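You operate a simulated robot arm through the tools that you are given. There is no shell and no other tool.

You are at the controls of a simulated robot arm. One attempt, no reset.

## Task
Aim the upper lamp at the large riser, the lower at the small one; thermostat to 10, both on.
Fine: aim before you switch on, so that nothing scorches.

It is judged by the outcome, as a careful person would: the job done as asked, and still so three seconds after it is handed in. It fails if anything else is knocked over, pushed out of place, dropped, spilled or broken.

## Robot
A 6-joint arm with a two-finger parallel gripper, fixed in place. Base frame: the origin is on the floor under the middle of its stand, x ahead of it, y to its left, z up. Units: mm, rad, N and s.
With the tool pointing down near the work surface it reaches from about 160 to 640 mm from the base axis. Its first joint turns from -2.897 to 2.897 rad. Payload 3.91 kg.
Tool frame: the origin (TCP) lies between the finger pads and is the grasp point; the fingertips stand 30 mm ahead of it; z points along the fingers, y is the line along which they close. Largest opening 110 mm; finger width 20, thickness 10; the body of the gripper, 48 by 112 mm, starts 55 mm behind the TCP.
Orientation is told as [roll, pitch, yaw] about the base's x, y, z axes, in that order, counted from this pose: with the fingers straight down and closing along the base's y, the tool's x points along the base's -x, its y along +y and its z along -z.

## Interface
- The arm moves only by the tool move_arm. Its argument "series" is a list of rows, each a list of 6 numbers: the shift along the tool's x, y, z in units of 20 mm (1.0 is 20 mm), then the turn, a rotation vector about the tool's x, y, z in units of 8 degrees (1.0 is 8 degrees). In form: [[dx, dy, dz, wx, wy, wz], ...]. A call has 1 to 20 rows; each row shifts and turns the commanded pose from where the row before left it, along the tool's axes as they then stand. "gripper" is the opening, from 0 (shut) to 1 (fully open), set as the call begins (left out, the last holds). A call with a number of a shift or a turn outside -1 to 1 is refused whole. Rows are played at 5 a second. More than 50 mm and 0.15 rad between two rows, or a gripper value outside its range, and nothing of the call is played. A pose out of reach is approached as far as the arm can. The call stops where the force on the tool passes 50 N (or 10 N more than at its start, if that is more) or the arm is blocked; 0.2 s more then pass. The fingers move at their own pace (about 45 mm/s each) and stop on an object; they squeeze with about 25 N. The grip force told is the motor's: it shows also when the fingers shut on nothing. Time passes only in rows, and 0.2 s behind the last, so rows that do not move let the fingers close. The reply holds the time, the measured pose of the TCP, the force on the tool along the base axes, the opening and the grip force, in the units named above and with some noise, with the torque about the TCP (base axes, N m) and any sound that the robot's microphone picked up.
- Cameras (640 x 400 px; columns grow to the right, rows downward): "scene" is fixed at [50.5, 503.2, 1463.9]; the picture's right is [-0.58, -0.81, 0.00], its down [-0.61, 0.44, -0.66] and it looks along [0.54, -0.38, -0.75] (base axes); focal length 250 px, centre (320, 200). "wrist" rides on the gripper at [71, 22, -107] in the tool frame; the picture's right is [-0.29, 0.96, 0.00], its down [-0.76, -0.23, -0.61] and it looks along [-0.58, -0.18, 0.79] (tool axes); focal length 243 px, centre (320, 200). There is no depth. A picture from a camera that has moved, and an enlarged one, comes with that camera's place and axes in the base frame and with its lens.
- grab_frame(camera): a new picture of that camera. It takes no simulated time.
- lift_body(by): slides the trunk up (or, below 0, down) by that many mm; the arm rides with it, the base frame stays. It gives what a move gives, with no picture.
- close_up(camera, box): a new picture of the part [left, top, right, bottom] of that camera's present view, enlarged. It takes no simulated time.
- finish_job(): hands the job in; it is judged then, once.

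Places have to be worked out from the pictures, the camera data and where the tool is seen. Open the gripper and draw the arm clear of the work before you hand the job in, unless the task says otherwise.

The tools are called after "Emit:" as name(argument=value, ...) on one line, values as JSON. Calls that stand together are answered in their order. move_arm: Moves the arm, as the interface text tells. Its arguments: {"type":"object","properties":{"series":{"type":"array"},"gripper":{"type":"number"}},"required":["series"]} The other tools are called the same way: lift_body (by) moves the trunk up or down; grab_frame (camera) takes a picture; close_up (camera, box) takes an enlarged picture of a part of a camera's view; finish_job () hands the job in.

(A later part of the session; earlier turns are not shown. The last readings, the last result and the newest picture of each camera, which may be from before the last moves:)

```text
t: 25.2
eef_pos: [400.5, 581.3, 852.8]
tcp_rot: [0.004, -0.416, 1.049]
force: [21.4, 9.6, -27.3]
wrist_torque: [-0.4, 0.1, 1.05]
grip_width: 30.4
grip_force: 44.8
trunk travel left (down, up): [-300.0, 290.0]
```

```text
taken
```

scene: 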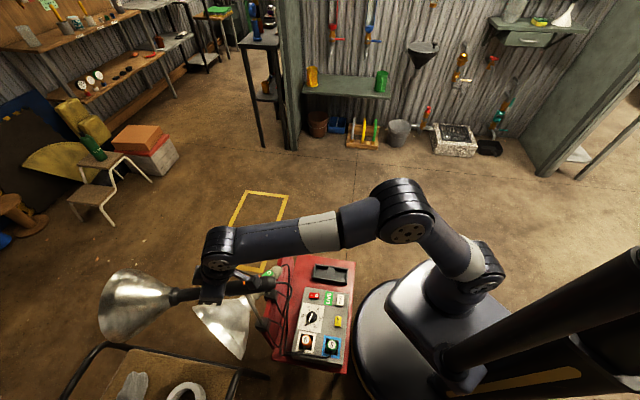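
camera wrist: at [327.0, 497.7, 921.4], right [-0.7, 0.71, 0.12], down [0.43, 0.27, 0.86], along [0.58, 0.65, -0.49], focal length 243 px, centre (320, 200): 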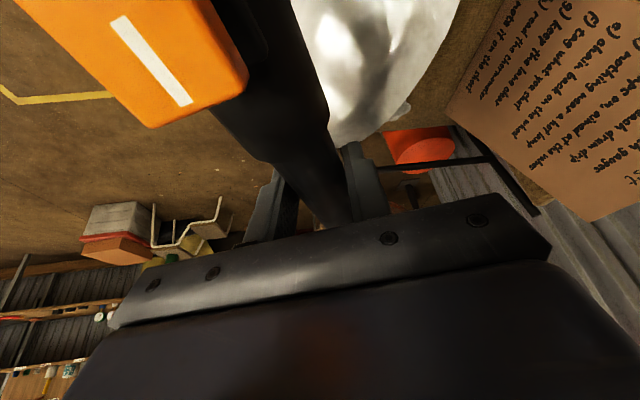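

The lamp's handle turned a bit within the grip and the camera got nearer to the switch, so I continue the pitch by moving the grip point on its arc without tilting the tool further. I do two small steps and check the forces.

Emit:
move_arm(series=[[-0.0425, 0, -0.2818, 0, 0, 0], [-0.0425, 0, -0.2818, 0, 0, 0]])

Emit:
grab_frame(camera="wrist")

```text
t: 25.8
eef_pos: [399.4, 575.7, 864.3]
tcp_rot: [0.003, -0.413, 1.048]
force: [14.1, 0.7, -32.4]
wrist_torque: [0.05, -0.23, 0.91]
grip_width: 30.2
grip_force: 44.9
trunk travel left (down, up): [-300.0, 290.0]
```

```text
taken
camera wrist: at [325.7, 493.9, 933.1], right [-0.7, 0.71, 0.12], down [0.43, 0.28, 0.86], along [0.57, 0.65, -0.5], focal length 243 px, centre (320, 200)
```

wrist: 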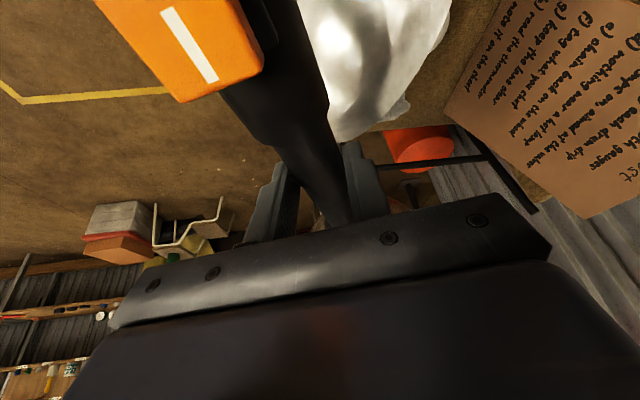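

The view suggests the fingers may be slipping up along the handle rather than pitching it. I check the lamp's actual pose from the scene camera before going on.

Emit:
close_up(camera="scene", box=[60, 220, 300, 380])

Emit:
close_up(camera="wrist", box=[90, 0, 450, 240])

```text
2.50 times, centred on (180, 300) of scene
camera zoom: at [50.5, 503.2, 1463.9], right [-0.58, -0.81, 0.0], down [-0.61, 0.44, -0.66], along [0.54, -0.38, -0.75], focal length 624 px, centre (670, -50)
```

zoom: 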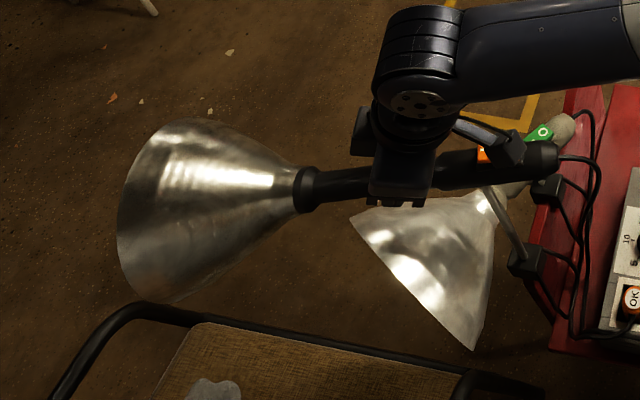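

```text
1.67 times, centred on (270, 120) of wrist
camera zoom: at [325.7, 493.9, 933.1], right [-0.7, 0.71, 0.12], down [0.43, 0.28, 0.86], along [0.57, 0.65, -0.5], focal length 404 px, centre (403, 333)
```

zoom: 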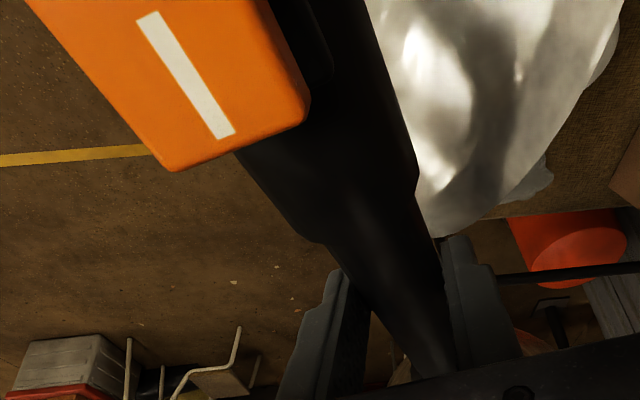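

The lamp's pitch is still about 0°: the grip slipped upward about 17 mm because the lever (≈75 mm) is short for the joint's friction plus the head's weight. I open the gripper and will regrip farther out, near the reflector's neck, for a longer lever.

Emit:
move_arm(series=[[0, 0, 0, 0, 0, 0], [0, 0, 0, 0, 0, 0], [0, 0, 0, 0, 0, 0], [0, 0, 0, 0, 0, 0], [0, 0, 0, 0, 0, 0]], gripper=0.9)

Emit:
grab_frame(camera="wrist")

Emit:
close_up(camera="scene", box=[60, 220, 300, 380])

```text
t: 27.0
eef_pos: [397.3, 576.6, 868.4]
tcp_rot: [0.004, -0.421, 1.05]
force: [-0.1, -0.8, 1.1]
wrist_torque: [0.03, -0.01, -0.03]
grip_width: 98.9
grip_force: 0.1
trunk travel left (down, up): [-300.0, 290.0]
```

```text
taken
camera wrist: at [324.1, 492.7, 937.1], right [-0.7, 0.71, 0.12], down [0.42, 0.27, 0.86], along [0.58, 0.65, -0.49], focal length 243 px, centre (320, 200)
```

wrist: 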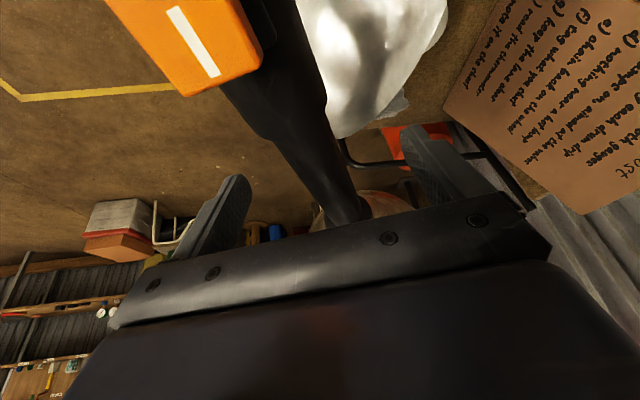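

```text
2.50 times, centred on (180, 300) of scene
camera zoom: at [50.5, 503.2, 1463.9], right [-0.58, -0.81, 0.0], down [-0.61, 0.44, -0.66], along [0.54, -0.38, -0.75], focal length 624 px, centre (670, -50)
```

zoom: 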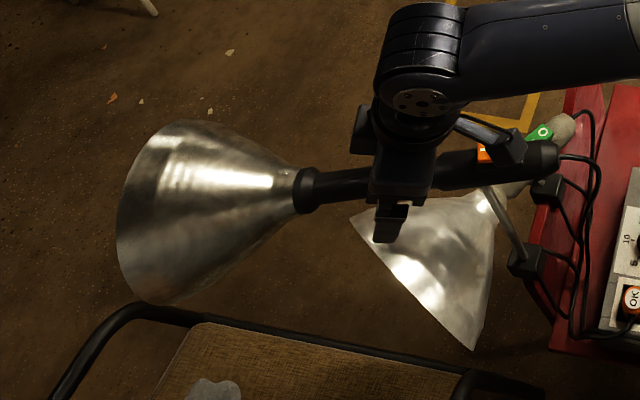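

The lamp stays put when released. I tilt the tool 8° more and move 40 mm further out along the handle to a longer lever, then look.

Emit:
move_arm(series=[[0, 0, 0, 0, -1, 0], [0, 0, 0, -0.133, 0, -0.212], [-0.63, -0.035, 0.88, 0, 0, 0], [-0.63, -0.035, 0.88, 0, 0, 0]])

Emit:
grab_frame(camera="wrist")

Emit:
close_up(camera="scene", box=[60, 220, 300, 380])

```text
t: 28.0
eef_pos: [417.5, 610.1, 853.0]
tcp_rot: [0.003, -0.56, 1.084]
force: [-0.2, -0.1, -0.1]
wrist_torque: [-0.01, 0.0, 0.04]
grip_width: 98.9
grip_force: 0.1
trunk travel left (down, up): [-300.0, 290.0]
```

```text
taken
camera wrist: at [343.3, 517.9, 905.6], right [-0.73, 0.66, 0.16], down [0.36, 0.17, 0.92], along [0.58, 0.73, -0.36], focal length 243 px, centre (320, 200)
```

wrist: 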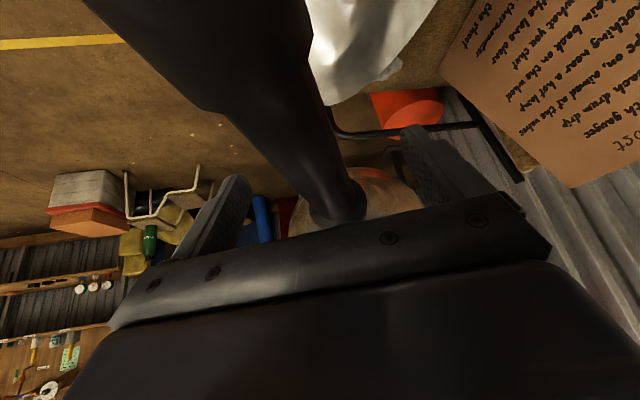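

```text
2.50 times, centred on (180, 300) of scene
camera zoom: at [50.5, 503.2, 1463.9], right [-0.58, -0.81, 0.0], down [-0.61, 0.44, -0.66], along [0.54, -0.38, -0.75], focal length 624 px, centre (670, -50)
```

zoom: 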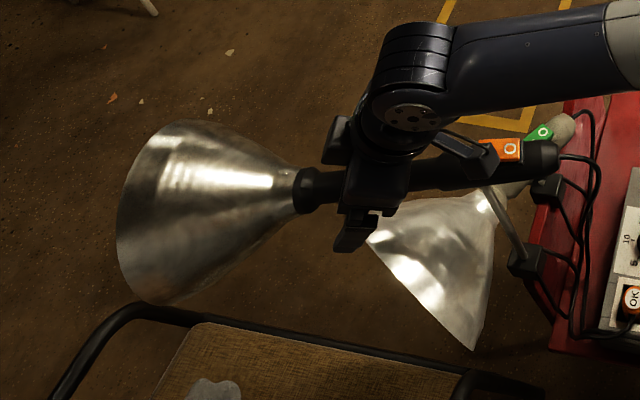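

The handle is centred between the fingers, with the neck collar about 28 mm beyond the TCP. I close on it here.

Emit:
move_arm(series=[[0, 0, 0, 0, 0, 0], [0, 0, 0, 0, 0, 0], [0, 0, 0, 0, 0, 0], [0, 0, 0, 0, 0, 0], [0, 0, 0, 0, 0, 0], [0, 0, 0, 0, 0, 0]], gripper=0)

Emit:
grab_frame(camera="wrist")

```text
t: 29.4
eef_pos: [417.5, 610.8, 853.1]
tcp_rot: [0.003, -0.561, 1.084]
force: [-0.4, 0.9, -0.1]
wrist_torque: [-0.07, -0.19, -0.26]
grip_width: 29.5
grip_force: 44.7
trunk travel left (down, up): [-300.0, 290.0]
```

```text
taken
camera wrist: at [343.1, 517.9, 905.5], right [-0.73, 0.66, 0.16], down [0.36, 0.18, 0.92], along [0.58, 0.73, -0.36], focal length 243 px, centre (320, 200)
```

wrist: 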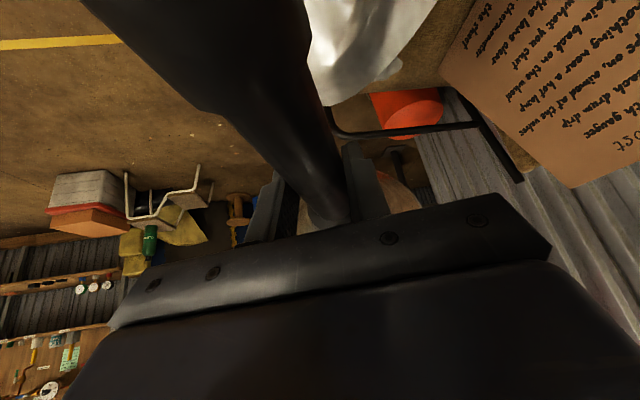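

Firm centred grip with negligible side force. I raise the grip point about 5° along its arc as a trial, without turning the tool.

Emit:
move_arm(series=[[-0.056, 0, -0.244, 0, 0, 0], [-0.056, 0, -0.244, 0, 0, 0]])

Emit:
close_up(camera="scene", box=[60, 220, 300, 380])

Emit:
grab_frame(camera="wrist")

```text
t: 30.0
eef_pos: [417.3, 609.3, 855.5]
tcp_rot: [0.004, -0.547, 1.084]
force: [4.5, 14.9, -29.9]
wrist_torque: [-0.01, 0.05, -0.97]
grip_width: 29.8
grip_force: 45.1
trunk travel left (down, up): [-300.0, 290.0]
```

```text
2.50 times, centred on (180, 300) of scene
camera zoom: at [50.5, 503.2, 1463.9], right [-0.58, -0.81, 0.0], down [-0.61, 0.44, -0.66], along [0.54, -0.38, -0.75], focal length 624 px, centre (670, -50)
```

zoom: 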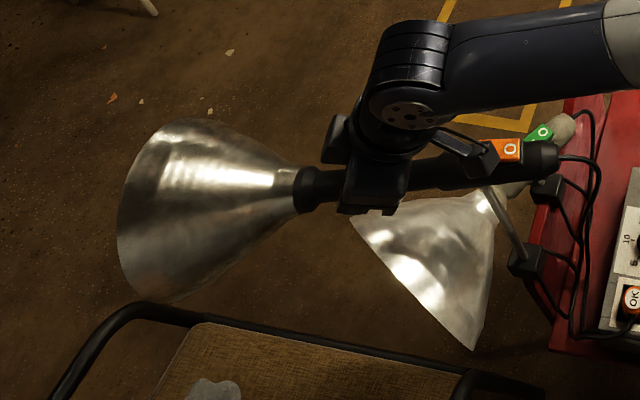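

```text
taken
camera wrist: at [342.9, 517.4, 909.1], right [-0.73, 0.67, 0.15], down [0.36, 0.19, 0.91], along [0.58, 0.72, -0.38], focal length 243 px, centre (320, 200)
```

wrist: 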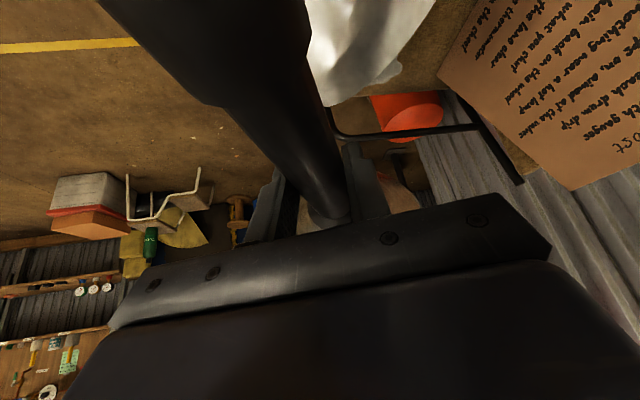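

The lamp barely moved in pitch (TCP rose 2 mm at 30 N), so the joint is stiff in tilt or needs different handling. I relax the load, release, and back off to inspect the joint itself.

Emit:
move_arm(series=[[0.056, 0, 0.244, 0, 0, 0], [0.056, 0, 0.244, 0, 0, 0]])

Emit:
move_arm(series=[[0, 0, 0, 0, 0, 0], [0, 0, 0, 0, 0, 0], [0, 0, 0, 0, 0, 0], [0, 0, 0, 0, 0, 0], [0, 0, 0, 0, 0, 0], [0, 0, -1, 0, 0, 0], [0, 0, -1, 0, 0, 0], [0, 0, -1, 0, 0, 0], [0, 0, -1, 0, 0, 0], [0, 0, -1, 0, 0, 0]], gripper=0.9)

Emit:
grab_frame(camera="wrist")

Emit:
close_up(camera="scene", box=[60, 220, 300, 380])

```text
t: 30.6
eef_pos: [418.5, 608.1, 855.4]
tcp_rot: [0.003, -0.562, 1.082]
force: [-9.9, -20.6, -2.7]
wrist_torque: [-0.38, 0.4, 0.84]
grip_width: 29.3
grip_force: 45.0
trunk travel left (down, up): [-300.0, 290.0]
```

```text
t: 32.8
eef_pos: [392.3, 565.0, 937.9]
tcp_rot: [0.003, -0.561, 1.086]
force: [0.1, 0.8, 0.7]
wrist_torque: [-0.03, 0.02, 0.0]
grip_width: 99.0
grip_force: 0.2
trunk travel left (down, up): [-300.0, 290.0]
```

```text
taken
camera wrist: at [317.1, 472.4, 990.3], right [-0.73, 0.66, 0.16], down [0.36, 0.17, 0.92], along [0.58, 0.73, -0.36], focal length 243 px, centre (320, 200)
```

wrist: 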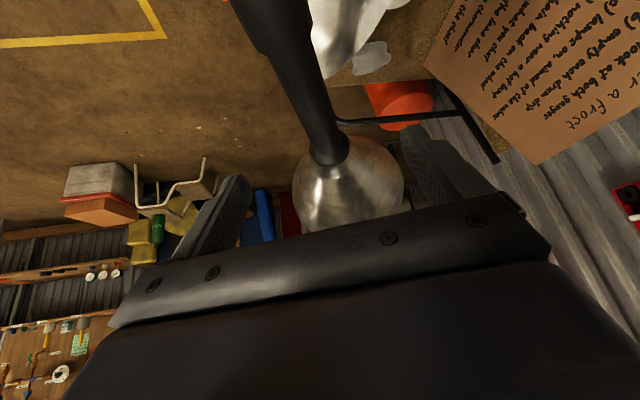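

```text
2.50 times, centred on (180, 300) of scene
camera zoom: at [50.5, 503.2, 1463.9], right [-0.58, -0.81, 0.0], down [-0.61, 0.44, -0.66], along [0.54, -0.38, -0.75], focal length 624 px, centre (670, -50)
```

zoom: 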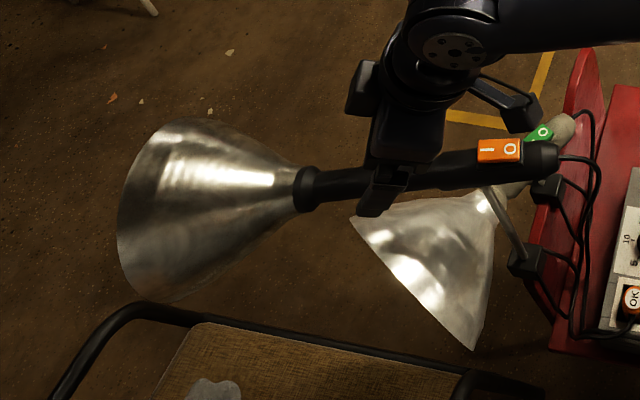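

The lamp's pose is unchanged (neck at (443, 661, 848)). I enlarge the joint and brackets in the present camera views to see how the tilt is held.

Emit:
close_up(camera="scene", box=[235, 265, 295, 335])

Emit:
close_up(camera="scene", box=[230, 255, 275, 305])

```text
5.71 times, centred on (265, 300) of scene
camera zoom: at [50.5, 503.2, 1463.9], right [-0.58, -0.81, 0.0], down [-0.61, 0.44, -0.66], along [0.54, -0.38, -0.75], focal length 1426 px, centre (634, -371)
```

zoom: 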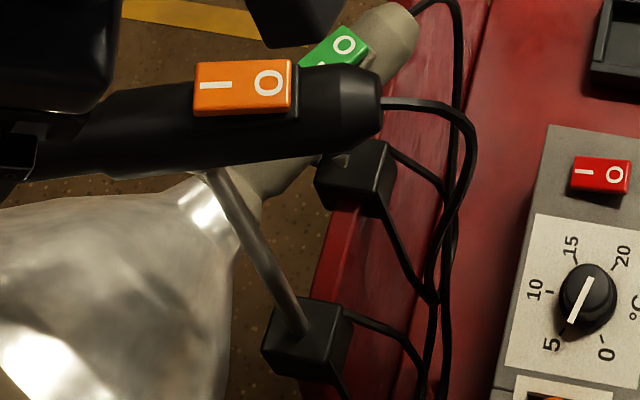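

```text
8.00 times, centred on (252, 280) of scene
camera zoom: at [50.5, 503.2, 1463.9], right [-0.58, -0.81, 0.0], down [-0.61, 0.44, -0.66], along [0.54, -0.38, -0.75], focal length 1997 px, centre (860, -440)
```

zoom: 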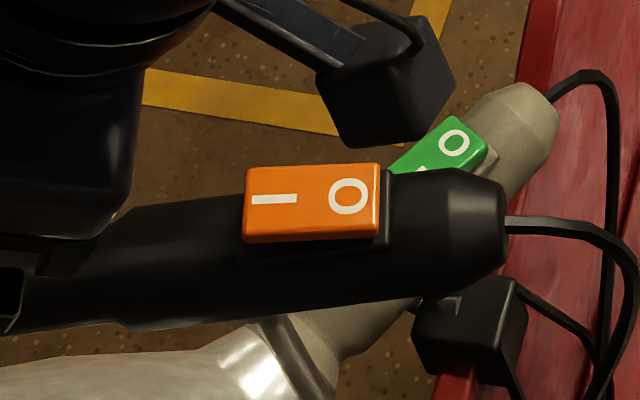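

The gripper camera is a real box on a bracket, so I must keep it clear of the lamps. I back off toward the robot at constant height to look at the upper lamp's joint from the side.

Emit:
move_arm(series=[[0.903, -0.162, -0.568, 0, 0, 0], [0.903, -0.162, -0.568, 0, 0, 0], [0.903, -0.162, -0.568, 0, 0, 0], [0.903, -0.162, -0.568, 0, 0, 0], [0.903, -0.162, -0.568, 0, 0, 0], [0.903, -0.162, -0.568, 0, 0, 0], [0.903, -0.162, -0.568, 0, 0, 0], [0.903, -0.162, -0.568, 0, 0, 0], [0.903, -0.162, -0.568, 0, 0, 0], [0.903, -0.162, -0.568, 0, 0, 0], [0.903, -0.162, -0.568, 0, 0, 0], [0.903, -0.162, -0.568, 0, 0, 0], [0.903, -0.162, -0.568, 0, 0, 0], [0, 0, 0, 0, -1, 0], [0, 0, 0, 0, -1, 0]])

Emit:
lift_body(by=-60)

Emit:
grab_frame(camera="wrist")

```text
t: 36.0
eef_pos: [298.7, 298.8, 936.1]
tcp_rot: [0.005, -0.843, 1.081]
force: [0.9, -0.1, -0.3]
wrist_torque: [0.02, -0.02, -0.03]
grip_width: 99.0
grip_force: 0.1
trunk travel left (down, up): [-300.0, 290.0]
```

```text
t: 37.0
eef_pos: [299.5, 298.2, 876.0]
tcp_rot: [0.004, -0.84, 1.083]
force: [0.4, -0.2, 1.0]
wrist_torque: [0.0, 0.0, 0.02]
grip_width: 99.1
grip_force: 0.0
trunk travel left (down, up): [-240.0, 350.0]
```

```text
taken
camera wrist: at [220.5, 197.1, 894.4], right [-0.76, 0.62, 0.22], down [0.23, -0.06, 0.97], along [0.61, 0.78, -0.1], focal length 243 px, centre (320, 200)
```

wrist: 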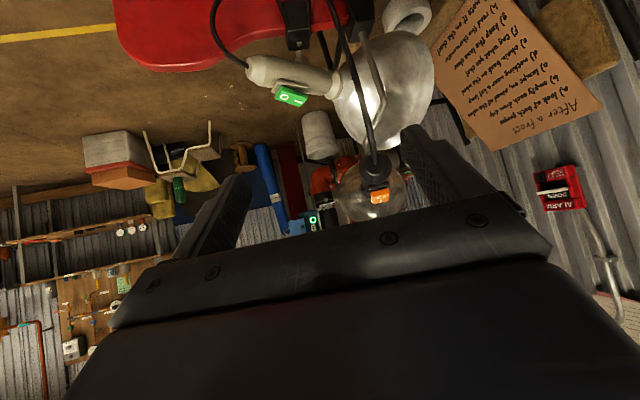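

Emit:
close_up(camera="wrist", box=[320, 90, 440, 220])

Emit:
close_up(camera="wrist", box=[230, 0, 400, 120])

Emit:
close_up(camera="wrist", box=[330, 20, 420, 200])

```text
3.08 times, centred on (380, 155) of wrist
camera zoom: at [220.5, 197.1, 894.4], right [-0.76, 0.62, 0.22], down [0.23, -0.06, 0.97], along [0.61, 0.78, -0.1], focal length 746 px, centre (135, 338)
```

zoom: 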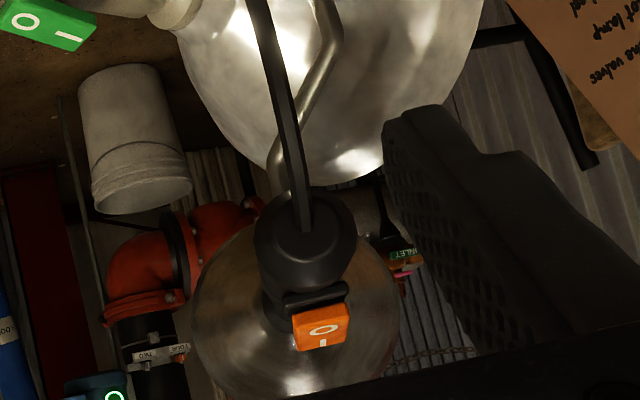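

```text
3.33 times, centred on (315, 60) of wrist
camera zoom: at [220.5, 197.1, 894.4], right [-0.76, 0.62, 0.22], down [0.23, -0.06, 0.97], along [0.61, 0.78, -0.1], focal length 809 px, centre (337, 667)
```

zoom: 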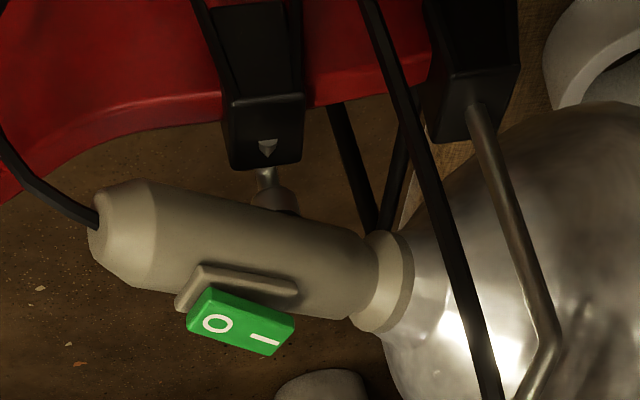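

```text
2.22 times, centred on (375, 110) of wrist
camera zoom: at [220.5, 197.1, 894.4], right [-0.76, 0.62, 0.22], down [0.23, -0.06, 0.97], along [0.61, 0.78, -0.1], focal length 539 px, centre (198, 400)
```

zoom: 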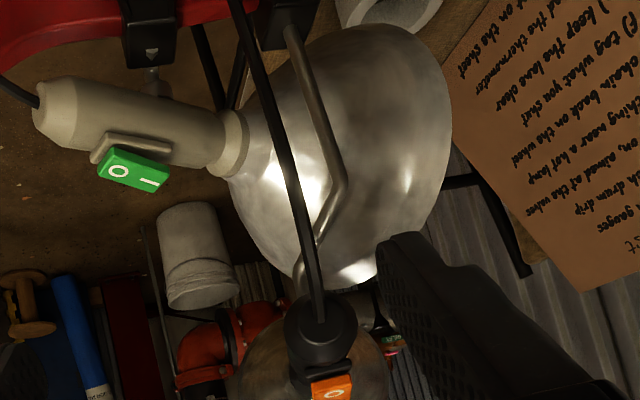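

The joint is a ball at the rod's top with friction, and about 3.7 N·m at my grip point wasn't enough to tilt it. I'll retry with a longer lever (≈135 mm) close to the neck collar, tool tilted 38° for reach; first I raise and move to the pre-grasp above it.

Emit:
lift_body(by=90)

Emit:
move_arm(series=[[0, 0, 0, 0, 1, 0], [0, 0, 0, 0, 0.25, 0], [-0.822, 0.165, 0.657, 0, 0, 0], [-0.822, 0.165, 0.657, 0, 0, 0], [-0.822, 0.165, 0.657, 0, 0, 0], [-0.822, 0.165, 0.657, 0, 0, 0], [-0.822, 0.165, 0.657, 0, 0, 0], [-0.822, 0.165, 0.657, 0, 0, 0], [-0.822, 0.165, 0.657, 0, 0, 0], [-0.822, 0.165, 0.657, 0, 0, 0], [-0.822, 0.165, 0.657, 0, 0, 0], [-0.822, 0.165, 0.657, 0, 0, 0], [-0.822, 0.165, 0.657, 0, 0, 0], [-0.822, 0.165, 0.657, 0, 0, 0], [-0.822, 0.165, 0.657, 0, 0, 0]])

Emit:
grab_frame(camera="wrist")

```text
t: 38.2
eef_pos: [300.3, 298.6, 966.8]
tcp_rot: [0.004, -0.837, 1.083]
force: [0.2, -0.2, -0.4]
wrist_torque: [-0.02, 0.0, 0.02]
grip_width: 99.0
grip_force: 0.1
trunk travel left (down, up): [-330.0, 260.0]
```

```text
t: 41.4
eef_pos: [388.7, 558.9, 963.9]
tcp_rot: [0.005, -0.664, 1.082]
force: [-0.3, 0.1, -0.3]
wrist_torque: [0.02, 0.0, -0.03]
grip_width: 98.7
grip_force: 0.1
trunk travel left (down, up): [-330.0, 260.0]
```

```text
taken
camera wrist: at [311.6, 462.5, 1003.6], right [-0.74, 0.65, 0.18], down [0.31, 0.09, 0.95], along [0.6, 0.76, -0.27], focal length 243 px, centre (320, 200)
```

wrist: 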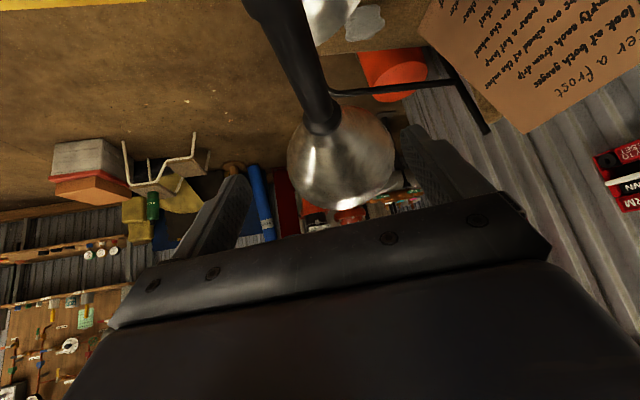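

The handle and neck line up with the tool axis. I descend 140 mm along the tool to straddle the handle just behind the collar.

Emit:
move_arm(series=[[0, 0, 1, 0, 0, 0], [0, 0, 1, 0, 0, 0], [0, 0, 1, 0, 0, 0], [0, 0, 1, 0, 0, 0], [0, 0, 1, 0, 0, 0], [0, 0, 1, 0, 0, 0], [0, 0, 0.9, 0, 0, 0]])

Emit:
grab_frame(camera="wrist")

Emit:
close_up(camera="scene", box=[100, 220, 300, 360])

```text
t: 43.0
eef_pos: [430.9, 636.9, 854.6]
tcp_rot: [0.003, -0.666, 1.08]
force: [-0.5, 0.0, 0.8]
wrist_torque: [0.0, -0.03, 0.04]
grip_width: 99.1
grip_force: 0.0
trunk travel left (down, up): [-330.0, 260.0]
```

```text
taken
camera wrist: at [354.2, 539.1, 894.9], right [-0.74, 0.65, 0.18], down [0.31, 0.09, 0.95], along [0.6, 0.76, -0.27], focal length 243 px, centre (320, 200)
```

wrist: 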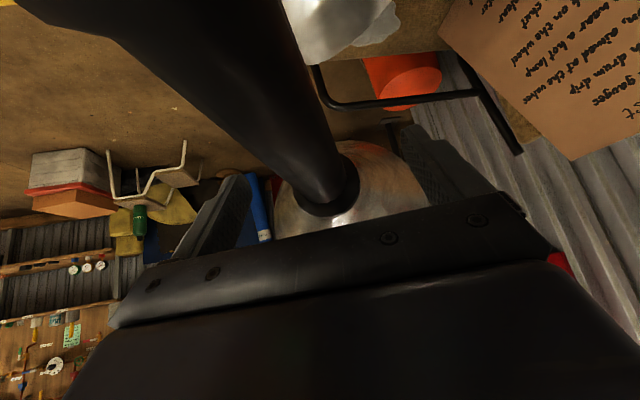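

```text
2.86 times, centred on (200, 290) of scene
camera zoom: at [50.5, 503.2, 1463.9], right [-0.58, -0.81, 0.0], down [-0.61, 0.44, -0.66], along [0.54, -0.38, -0.75], focal length 713 px, centre (663, -57)
```

zoom: 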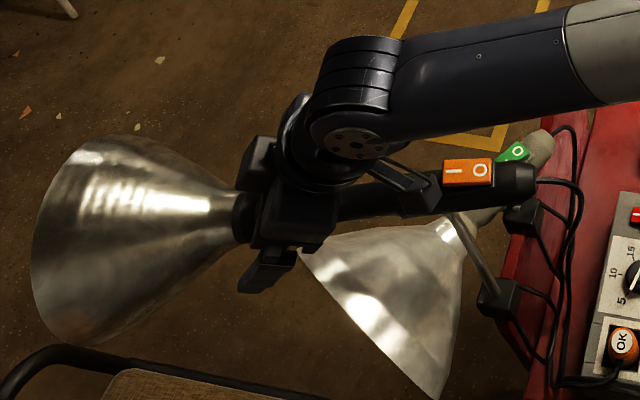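

The collar starts about 20 mm beyond the TCP; I back up 6 mm along the handle so the fingertips don't touch the collar, then close.

Emit:
move_arm(series=[[0.236, 0, -0.185, 0, 0, 0], [0, 0, 0, 0, 0, 0]])

Emit:
move_arm(series=[[0, 0, 0, 0, 0, 0], [0, 0, 0, 0, 0, 0], [0, 0, 0, 0, 0, 0], [0, 0, 0, 0, 0, 0], [0, 0, 0, 0, 0, 0], [0, 0, 0, 0, 0, 0]], gripper=0)

Emit:
grab_frame(camera="wrist")

```text
t: 43.6
eef_pos: [427.4, 630.8, 854.5]
tcp_rot: [0.004, -0.664, 1.082]
force: [0.0, 0.4, -0.1]
wrist_torque: [0.02, 0.0, 0.0]
grip_width: 99.2
grip_force: 0.1
trunk travel left (down, up): [-330.0, 260.0]
```

```text
t: 45.0
eef_pos: [429.0, 631.0, 854.5]
tcp_rot: [0.004, -0.665, 1.082]
force: [1.7, -1.0, -0.2]
wrist_torque: [0.15, 0.12, 0.26]
grip_width: 29.2
grip_force: 44.6
trunk travel left (down, up): [-330.0, 260.0]
```

```text
taken
camera wrist: at [351.4, 533.7, 894.7], right [-0.74, 0.65, 0.18], down [0.31, 0.09, 0.95], along [0.6, 0.76, -0.27], focal length 243 px, centre (320, 200)
```

wrist: 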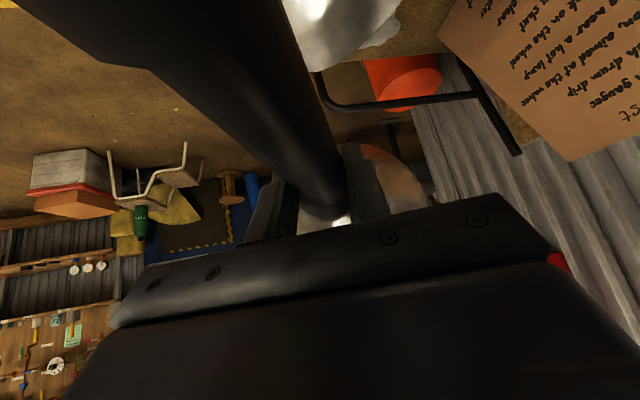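

Gripped at a ≈130 mm lever. I raise along the arc by about 7° of commanded motion and check whether the lamp follows.

Emit:
move_arm(series=[[-0.11, 0, -0.27, 0, 0, 0], [-0.11, 0, -0.27, 0, 0, 0], [-0.11, 0, -0.27, 0, 0, 0]])

Emit:
grab_frame(camera="wrist")

Emit:
close_up(camera="scene", box=[100, 220, 300, 360])

```text
t: 45.8
eef_pos: [426.3, 626.0, 865.3]
tcp_rot: [0.005, -0.654, 1.081]
force: [11.9, 4.9, -33.6]
wrist_torque: [-0.28, 0.03, 0.87]
grip_width: 29.4
grip_force: 45.5
trunk travel left (down, up): [-330.0, 260.0]
```

```text
taken
camera wrist: at [349.3, 530.1, 906.3], right [-0.74, 0.65, 0.18], down [0.32, 0.1, 0.94], along [0.6, 0.75, -0.28], focal length 243 px, centre (320, 200)
```

wrist: 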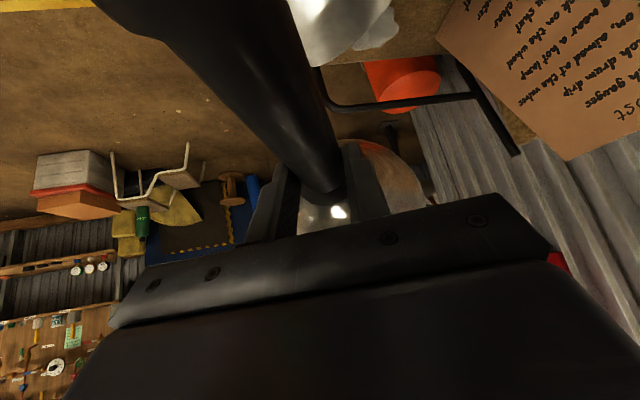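

```text
2.86 times, centred on (200, 290) of scene
camera zoom: at [50.5, 503.2, 1463.9], right [-0.58, -0.81, 0.0], down [-0.61, 0.44, -0.66], along [0.54, -0.38, -0.75], focal length 713 px, centre (663, -57)
```

zoom: 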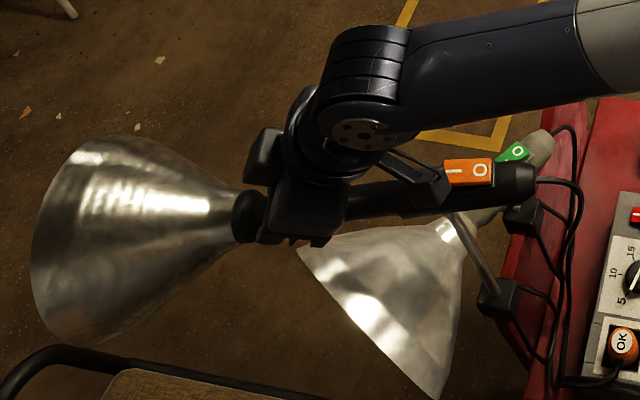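

The lamp again didn't tilt: at ≈4.6 N·m the pads just slip, so friction gripping is not enough for the tilt. A better way is to push up under it with the rigid fingers; for that I'll first yaw the lamp back toward azimuth 0, where the space below it is free and in reach. I open, settle back onto the handle and regrip.

Emit:
move_arm(series=[[0, 0, 0, 0, 0, 0], [0, 0, 0, 0, 0, 0], [0, 0, 0, 0, 0, 0], [0, 0, 0, 0, 0, 0], [0.11, 0, 0.27, 0, 0, 0], [0.11, 0, 0.27, 0, 0, 0], [0.11, 0, 0.27, 0, 0, 0]], gripper=0.7)

Emit:
move_arm(series=[[0, 0, 0, 0, 0, 0], [0, 0, 0, 0, 0, 0], [0, 0, 0, 0, 0, 0], [0, 0, 0, 0, 0, 0], [0, 0, 0, 0, 0, 0], [0, 0, 0, 0, 0, 0]], gripper=0)

Emit:
close_up(camera="scene", box=[100, 220, 300, 360])

```text
t: 47.4
eef_pos: [425.7, 631.2, 856.1]
tcp_rot: [0.002, -0.665, 1.084]
force: [0.6, -1.3, 0.2]
wrist_torque: [0.0, 0.01, 0.01]
grip_width: 76.8
grip_force: 0.0
trunk travel left (down, up): [-330.0, 260.0]
```

```text
t: 48.8
eef_pos: [426.9, 629.8, 856.0]
tcp_rot: [0.001, -0.665, 1.084]
force: [5.6, -2.3, 0.0]
wrist_torque: [-0.03, -0.07, 0.91]
grip_width: 29.6
grip_force: 45.4
trunk travel left (down, up): [-330.0, 260.0]
```

```text
2.86 times, centred on (200, 290) of scene
camera zoom: at [50.5, 503.2, 1463.9], right [-0.58, -0.81, 0.0], down [-0.61, 0.44, -0.66], along [0.54, -0.38, -0.75], focal length 713 px, centre (663, -57)
```

zoom: 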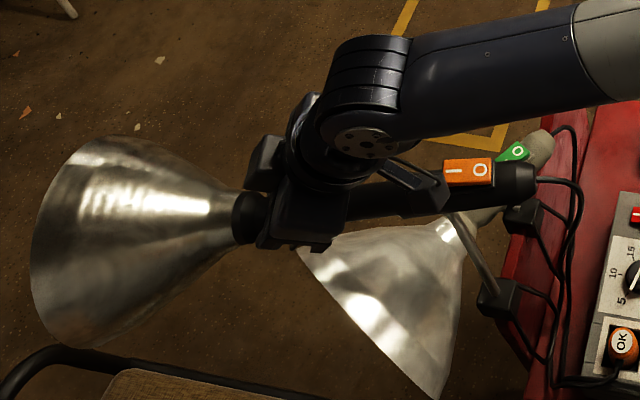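

The lamp is regripped, pose unchanged. As a quick diagnostic of the tilt joint I press gently down by 5 mm while gripped and read the force.

Emit:
move_arm(series=[[0.077, 0, 0.098, 0, 0, 0], [0.077, 0, 0.098, 0, 0, 0]])

```text
t: 49.4
eef_pos: [427.5, 628.9, 856.9]
tcp_rot: [0.002, -0.675, 1.081]
force: [8.6, -1.9, 24.7]
wrist_torque: [-0.97, 0.22, 1.06]
grip_width: 29.5
grip_force: 45.1
trunk travel left (down, up): [-330.0, 260.0]
```

Pressing down 25 N doesn't move it either, so the tilt is effectively held much tighter than the pan – perhaps locked or turning about another axis. I look closely at the brackets again before applying more force.

Emit:
close_up(camera="scene", box=[255, 300, 285, 330])

Emit:
close_up(camera="scene", box=[250, 270, 300, 310])

Emit:
close_up(camera="wrist", box=[80, 0, 400, 200])

```text
13.33 times, centred on (270, 315) of scene
camera zoom: at [50.5, 503.2, 1463.9], right [-0.58, -0.81, 0.0], down [-0.61, 0.44, -0.66], along [0.54, -0.38, -0.75], focal length 3328 px, centre (987, -1333)
```

zoom: 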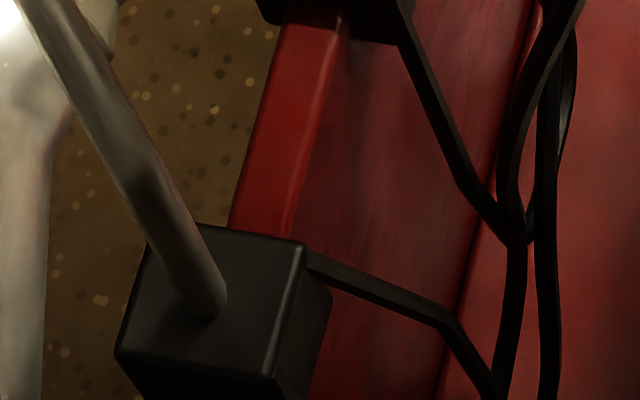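

```text
10.00 times, centred on (275, 290) of scene
camera zoom: at [50.5, 503.2, 1463.9], right [-0.58, -0.81, 0.0], down [-0.61, 0.44, -0.66], along [0.54, -0.38, -0.75], focal length 2496 px, centre (770, -700)
```

zoom: 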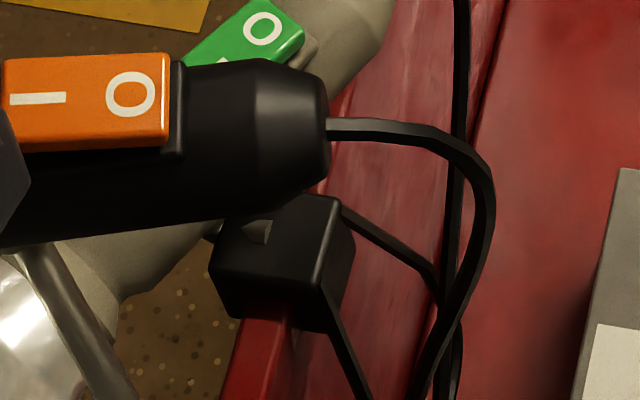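

```text
2.00 times, centred on (240, 100) of wrist
camera zoom: at [350.0, 532.7, 894.4], right [-0.74, 0.65, 0.18], down [0.3, 0.08, 0.95], along [0.6, 0.76, -0.26], focal length 485 px, centre (480, 400)
```

zoom: 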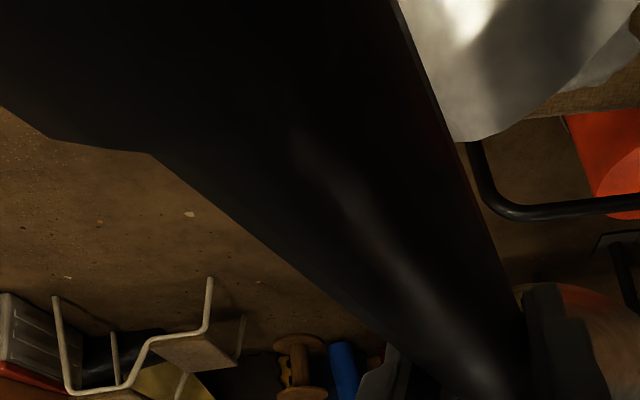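

The mounts are plain swivels: a boss coaxial with an upright stem, so each lamp turns only about the vertical and the tilt is fixed; that fits the force readings in both directions. From the scene view the upper handle is now at azimuth ≈60.9° versus ≈60.3° wanted for the large riser, so I relieve the preload and release it, then verify.

Emit:
move_arm(series=[[-0.077, 0, -0.098, 0, 0, 0], [-0.077, 0, -0.098, 0, 0, 0], [0, 0, 0, 0, 0, 0]])

Emit:
move_arm(series=[[0, 0, 0, 0, 0, 0], [0, 0, 0, 0, 0, 0], [0, 0, 0, 0, 0, 0], [0, 0, 0, 0, 0, 0], [0, 0, 0, 0, 0, 0], [0, 0, -1, 0, 0, 0], [0, 0, -1, 0, 0, 0], [0, 0, -1, 0, 0, 0], [0, 0, -1, 0, 0, 0], [0, 0, -1, 0, 0, 0], [0, 0, -1, 0, 0, 0], [0, 0, -1, 0, 0, 0]], gripper=0.9)

Emit:
close_up(camera="scene", box=[90, 220, 300, 360])

Emit:
grab_frame(camera="wrist")

```text
t: 50.2
eef_pos: [427.6, 629.8, 855.0]
tcp_rot: [0.005, -0.664, 1.081]
force: [12.4, -0.1, 12.3]
wrist_torque: [1.17, -0.65, 1.28]
grip_width: 29.6
grip_force: 44.9
trunk travel left (down, up): [-330.0, 260.0]
```

```text
t: 52.8
eef_pos: [385.4, 553.2, 964.4]
tcp_rot: [0.004, -0.663, 1.082]
force: [0.4, 0.2, -0.5]
wrist_torque: [-0.03, 0.01, 0.01]
grip_width: 99.0
grip_force: 0.1
trunk travel left (down, up): [-330.0, 260.0]
```

```text
2.86 times, centred on (195, 290) of scene
camera zoom: at [50.5, 503.2, 1463.9], right [-0.58, -0.81, 0.0], down [-0.61, 0.44, -0.66], along [0.54, -0.38, -0.75], focal length 713 px, centre (677, -57)
```

zoom: 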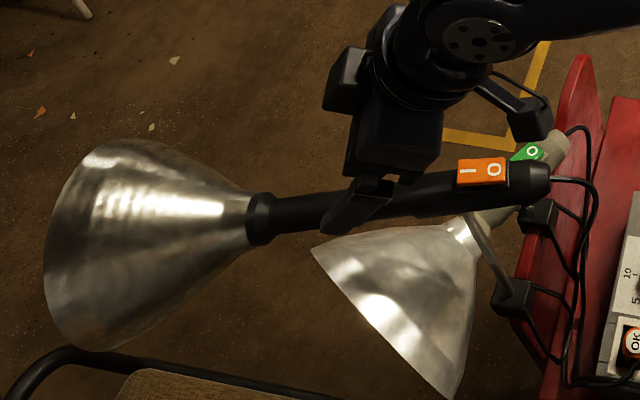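

```text
taken
camera wrist: at [308.0, 457.1, 1003.8], right [-0.74, 0.65, 0.18], down [0.31, 0.09, 0.95], along [0.6, 0.76, -0.27], focal length 243 px, centre (320, 200)
```

wrist: 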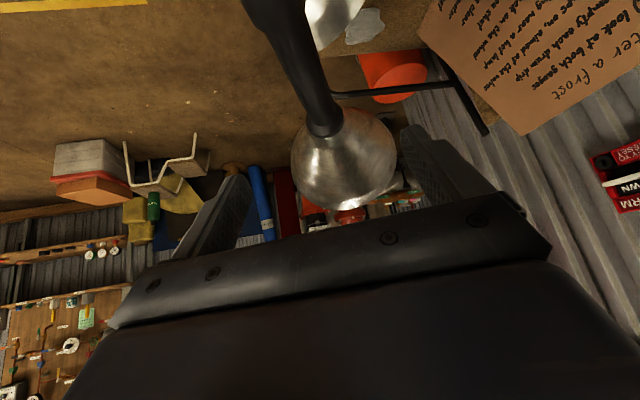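

The upper lamp is at azimuth ≈61°, on the large riser within about 1°. Now for the lower lamp (azimuth ≈106.7°, needs ≈77°): I move back over to a pre-grasp behind its tail, turning the tool to its azimuth with a backward lean so the gripper stays clear of the upper lamp.

Emit:
move_arm(series=[[0.655, -0.8, -0.513, 0, 0, 0], [0.655, -0.8, -0.513, 0, 0, 0], [0.655, -0.8, -0.513, 0, 0, 0], [0.655, -0.8, -0.513, 0, 0, 0], [0.655, -0.8, -0.513, 0, 0, 0], [0.655, -0.8, -0.513, 0, 0, 0], [0.655, -0.8, -0.513, 0, 0, 0], [0.655, -0.8, -0.513, 0, 0, 0], [0.655, -0.8, -0.513, 0, 0, 0], [0.655, -0.8, -0.513, 0, 0, 0]])

Emit:
move_arm(series=[[0, 0, 0, -0.6163, 0, -0.7876], [0, 0, 0, -0.6163, 0, -0.7876], [0, 0, 0, -0.6163, 0, -0.7876], [0, 0, 0, -0.6163, 0, -0.7876], [0, 0, 0, -0.6163, 0, -0.7876], [0, 0, 0, -0.3636, 0, -0.4647], [0, 0, 0, 0, 0.625, 0], [0, 0, 0, 0, 0.625, 0]])

Emit:
grab_frame(camera="wrist")

Emit:
grab_frame(camera="scene")

```text
t: 55.0
eef_pos: [449.2, 330.5, 965.3]
tcp_rot: [0.004, -0.665, 1.081]
force: [-0.9, -0.2, 0.4]
wrist_torque: [-0.01, -0.01, -0.01]
grip_width: 98.9
grip_force: 0.1
trunk travel left (down, up): [-330.0, 260.0]
```

```text
t: 56.8
eef_pos: [451.5, 330.4, 964.4]
tcp_rot: [0.002, -0.49, 1.864]
force: [-0.7, -1.9, 0.1]
wrist_torque: [0.05, 0.03, -0.01]
grip_width: 99.2
grip_force: 0.0
trunk travel left (down, up): [-330.0, 260.0]
```

```text
taken
camera wrist: at [461.7, 217.7, 1025.5], right [-0.99, -0.03, 0.14], down [0.11, 0.43, 0.89], along [-0.09, 0.9, -0.43], focal length 243 px, centre (320, 200)
```

wrist: 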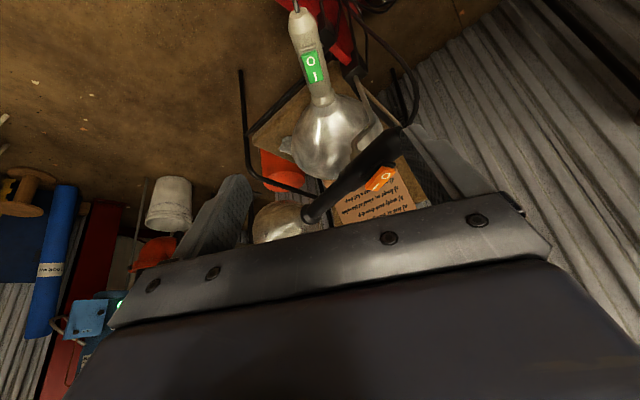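

```text
taken
```

scene: 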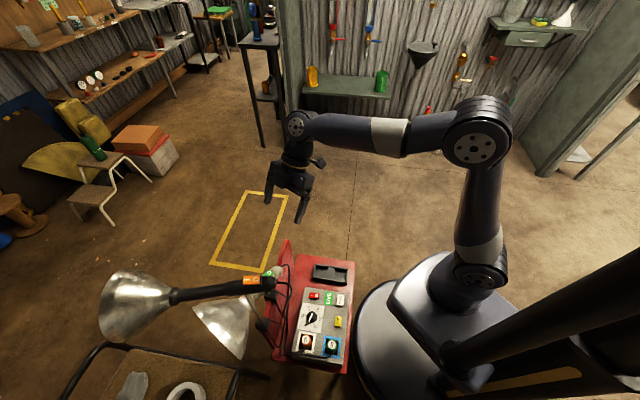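

Clear view of both lamps now; the lower lamp's tail and switch are right ahead. I enlarge it to refine its line before descending.

Emit:
close_up(camera="wrist", box=[230, 0, 430, 200])

Emit:
close_up(camera="scene", box=[180, 250, 300, 370])

```text
2.00 times, centred on (330, 100) of wrist
camera zoom: at [461.7, 217.7, 1025.5], right [-0.99, -0.03, 0.14], down [0.11, 0.43, 0.89], along [-0.09, 0.9, -0.43], focal length 485 px, centre (300, 400)
```

zoom: 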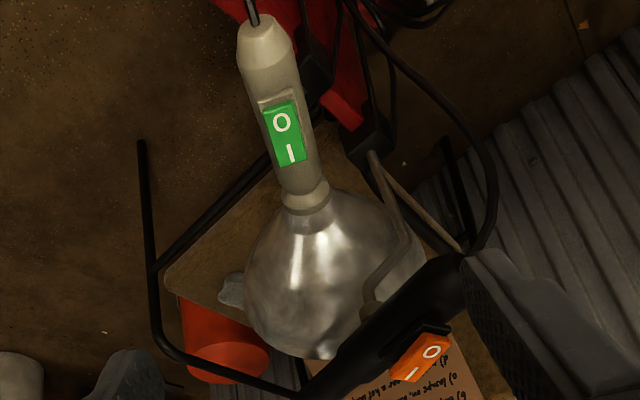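

```text
3.33 times, centred on (240, 310) of scene
camera zoom: at [50.5, 503.2, 1463.9], right [-0.58, -0.81, 0.0], down [-0.61, 0.44, -0.66], along [0.54, -0.38, -0.75], focal length 832 px, centre (587, -167)
```

zoom: 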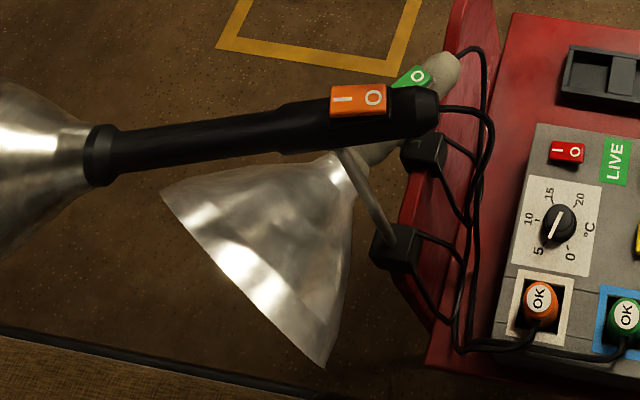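

The lower handle runs from (431, 394) to (397, 516) at z≈688. I align above/behind it, narrow the opening to 66 mm, and descend along the tool to just above the tail part.

Emit:
move_arm(series=[[0, 0, 0, 0.07, 0, 0.132], [0.783, 0.047, -0.418, 0, 0, 0], [0.783, 0.047, -0.418, 0, 0, 0], [0.783, 0.047, -0.418, 0, 0, 0], [0, 0, 1, 0, 0, 0], [0, 0, 1, 0, 0, 0], [0, 0, 1, 0, 0, 0], [0, 0, 1, 0, 0, 0], [0, 0, 1, 0, 0, 0], [0, 0, 1, 0, 0, 0], [0, 0, 1, 0, 0, 0], [0, 0, 1, 0, 0, 0], [0, 0, 1, 0, 0, 0], [0, 0, 1, 0, 0, 0]], gripper=0.6)

Emit:
grab_frame(camera="wrist")

Emit:
close_up(camera="scene", box=[180, 200, 380, 360])

```text
t: 59.8
eef_pos: [437.3, 369.5, 789.5]
tcp_rot: [0.001, -0.491, 1.843]
force: [0.7, 0.0, 0.3]
wrist_torque: [-0.02, -0.02, -0.03]
grip_width: 66.2
grip_force: 0.0
trunk travel left (down, up): [-330.0, 260.0]
```

```text
taken
camera wrist: at [446.2, 256.0, 849.9], right [-0.99, -0.01, 0.14], down [0.12, 0.43, 0.89], along [-0.07, 0.9, -0.43], focal length 243 px, centre (320, 200)
```

wrist: 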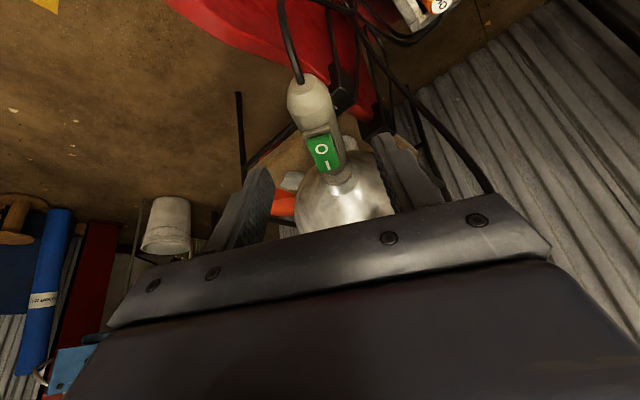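

```text
2.50 times, centred on (280, 280) of scene
camera zoom: at [50.5, 503.2, 1463.9], right [-0.58, -0.81, 0.0], down [-0.61, 0.44, -0.66], along [0.54, -0.38, -0.75], focal length 624 px, centre (420, 0)
```

zoom: 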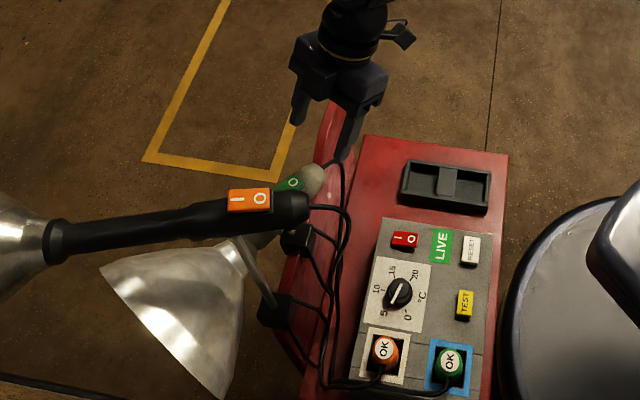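

Alignment is good: the handle will pass between the fingers. I descend the remaining 110 mm.

Emit:
move_arm(series=[[0, 0, 1, 0, 0, 0], [0, 0, 1, 0, 0, 0], [0, 0, 1, 0, 0, 0], [0, 0, 1, 0, 0, 0], [0, 0, 1, 0, 0, 0], [0, 0, 0.5, 0, 0, 0]])

Emit:
grab_frame(camera="wrist")

Emit:
close_up(camera="scene", box=[200, 220, 340, 340])

```text
t: 61.2
eef_pos: [423.6, 419.8, 692.9]
tcp_rot: [0.001, -0.492, 1.842]
force: [-0.5, 0.1, -0.1]
wrist_torque: [-0.02, -0.05, -0.03]
grip_width: 66.0
grip_force: 0.0
trunk travel left (down, up): [-330.0, 260.0]
```

```text
taken
camera wrist: at [433.1, 304.9, 752.1], right [-0.99, -0.01, 0.14], down [0.12, 0.43, 0.89], along [-0.07, 0.9, -0.43], focal length 243 px, centre (320, 200)
```

wrist: 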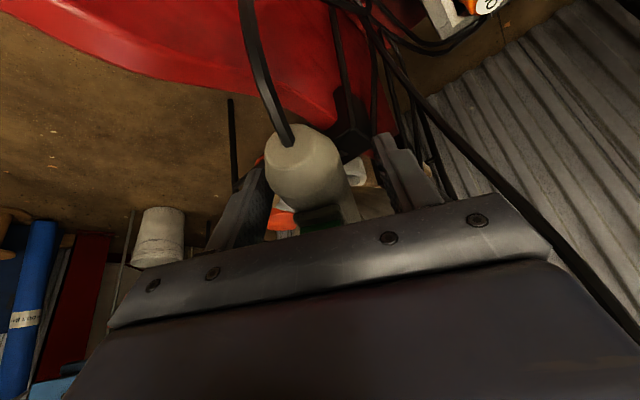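

```text
3.33 times, centred on (270, 280) of scene
camera zoom: at [50.5, 503.2, 1463.9], right [-0.58, -0.81, 0.0], down [-0.61, 0.44, -0.66], along [0.54, -0.38, -0.75], focal length 832 px, centre (487, -67)
```

zoom: 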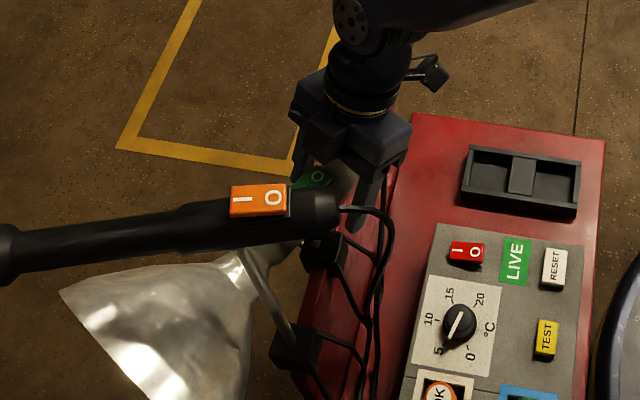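

The tail part lies between the fingers with the green switch under the palm but untouched. I close.

Emit:
move_arm(series=[[0, 0, 0, 0, 0, 0], [0, 0, 0, 0, 0, 0], [0, 0, 0, 0, 0, 0], [0, 0, 0, 0, 0, 0], [0, 0, 0, 0, 0, 0]], gripper=0)

Emit:
grab_frame(camera="wrist")

```text
t: 62.4
eef_pos: [424.8, 418.2, 691.2]
tcp_rot: [-0.002, -0.492, 1.841]
force: [13.7, 0.2, -2.3]
wrist_torque: [-0.12, -0.15, -0.87]
grip_width: 38.3
grip_force: 44.9
trunk travel left (down, up): [-330.0, 260.0]
```

```text
taken
camera wrist: at [434.5, 304.5, 752.0], right [-0.99, -0.01, 0.14], down [0.12, 0.43, 0.89], along [-0.07, 0.9, -0.43], focal length 243 px, centre (320, 200)
```

wrist: 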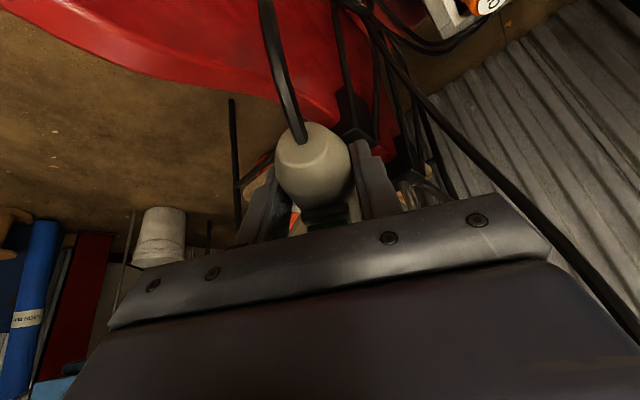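

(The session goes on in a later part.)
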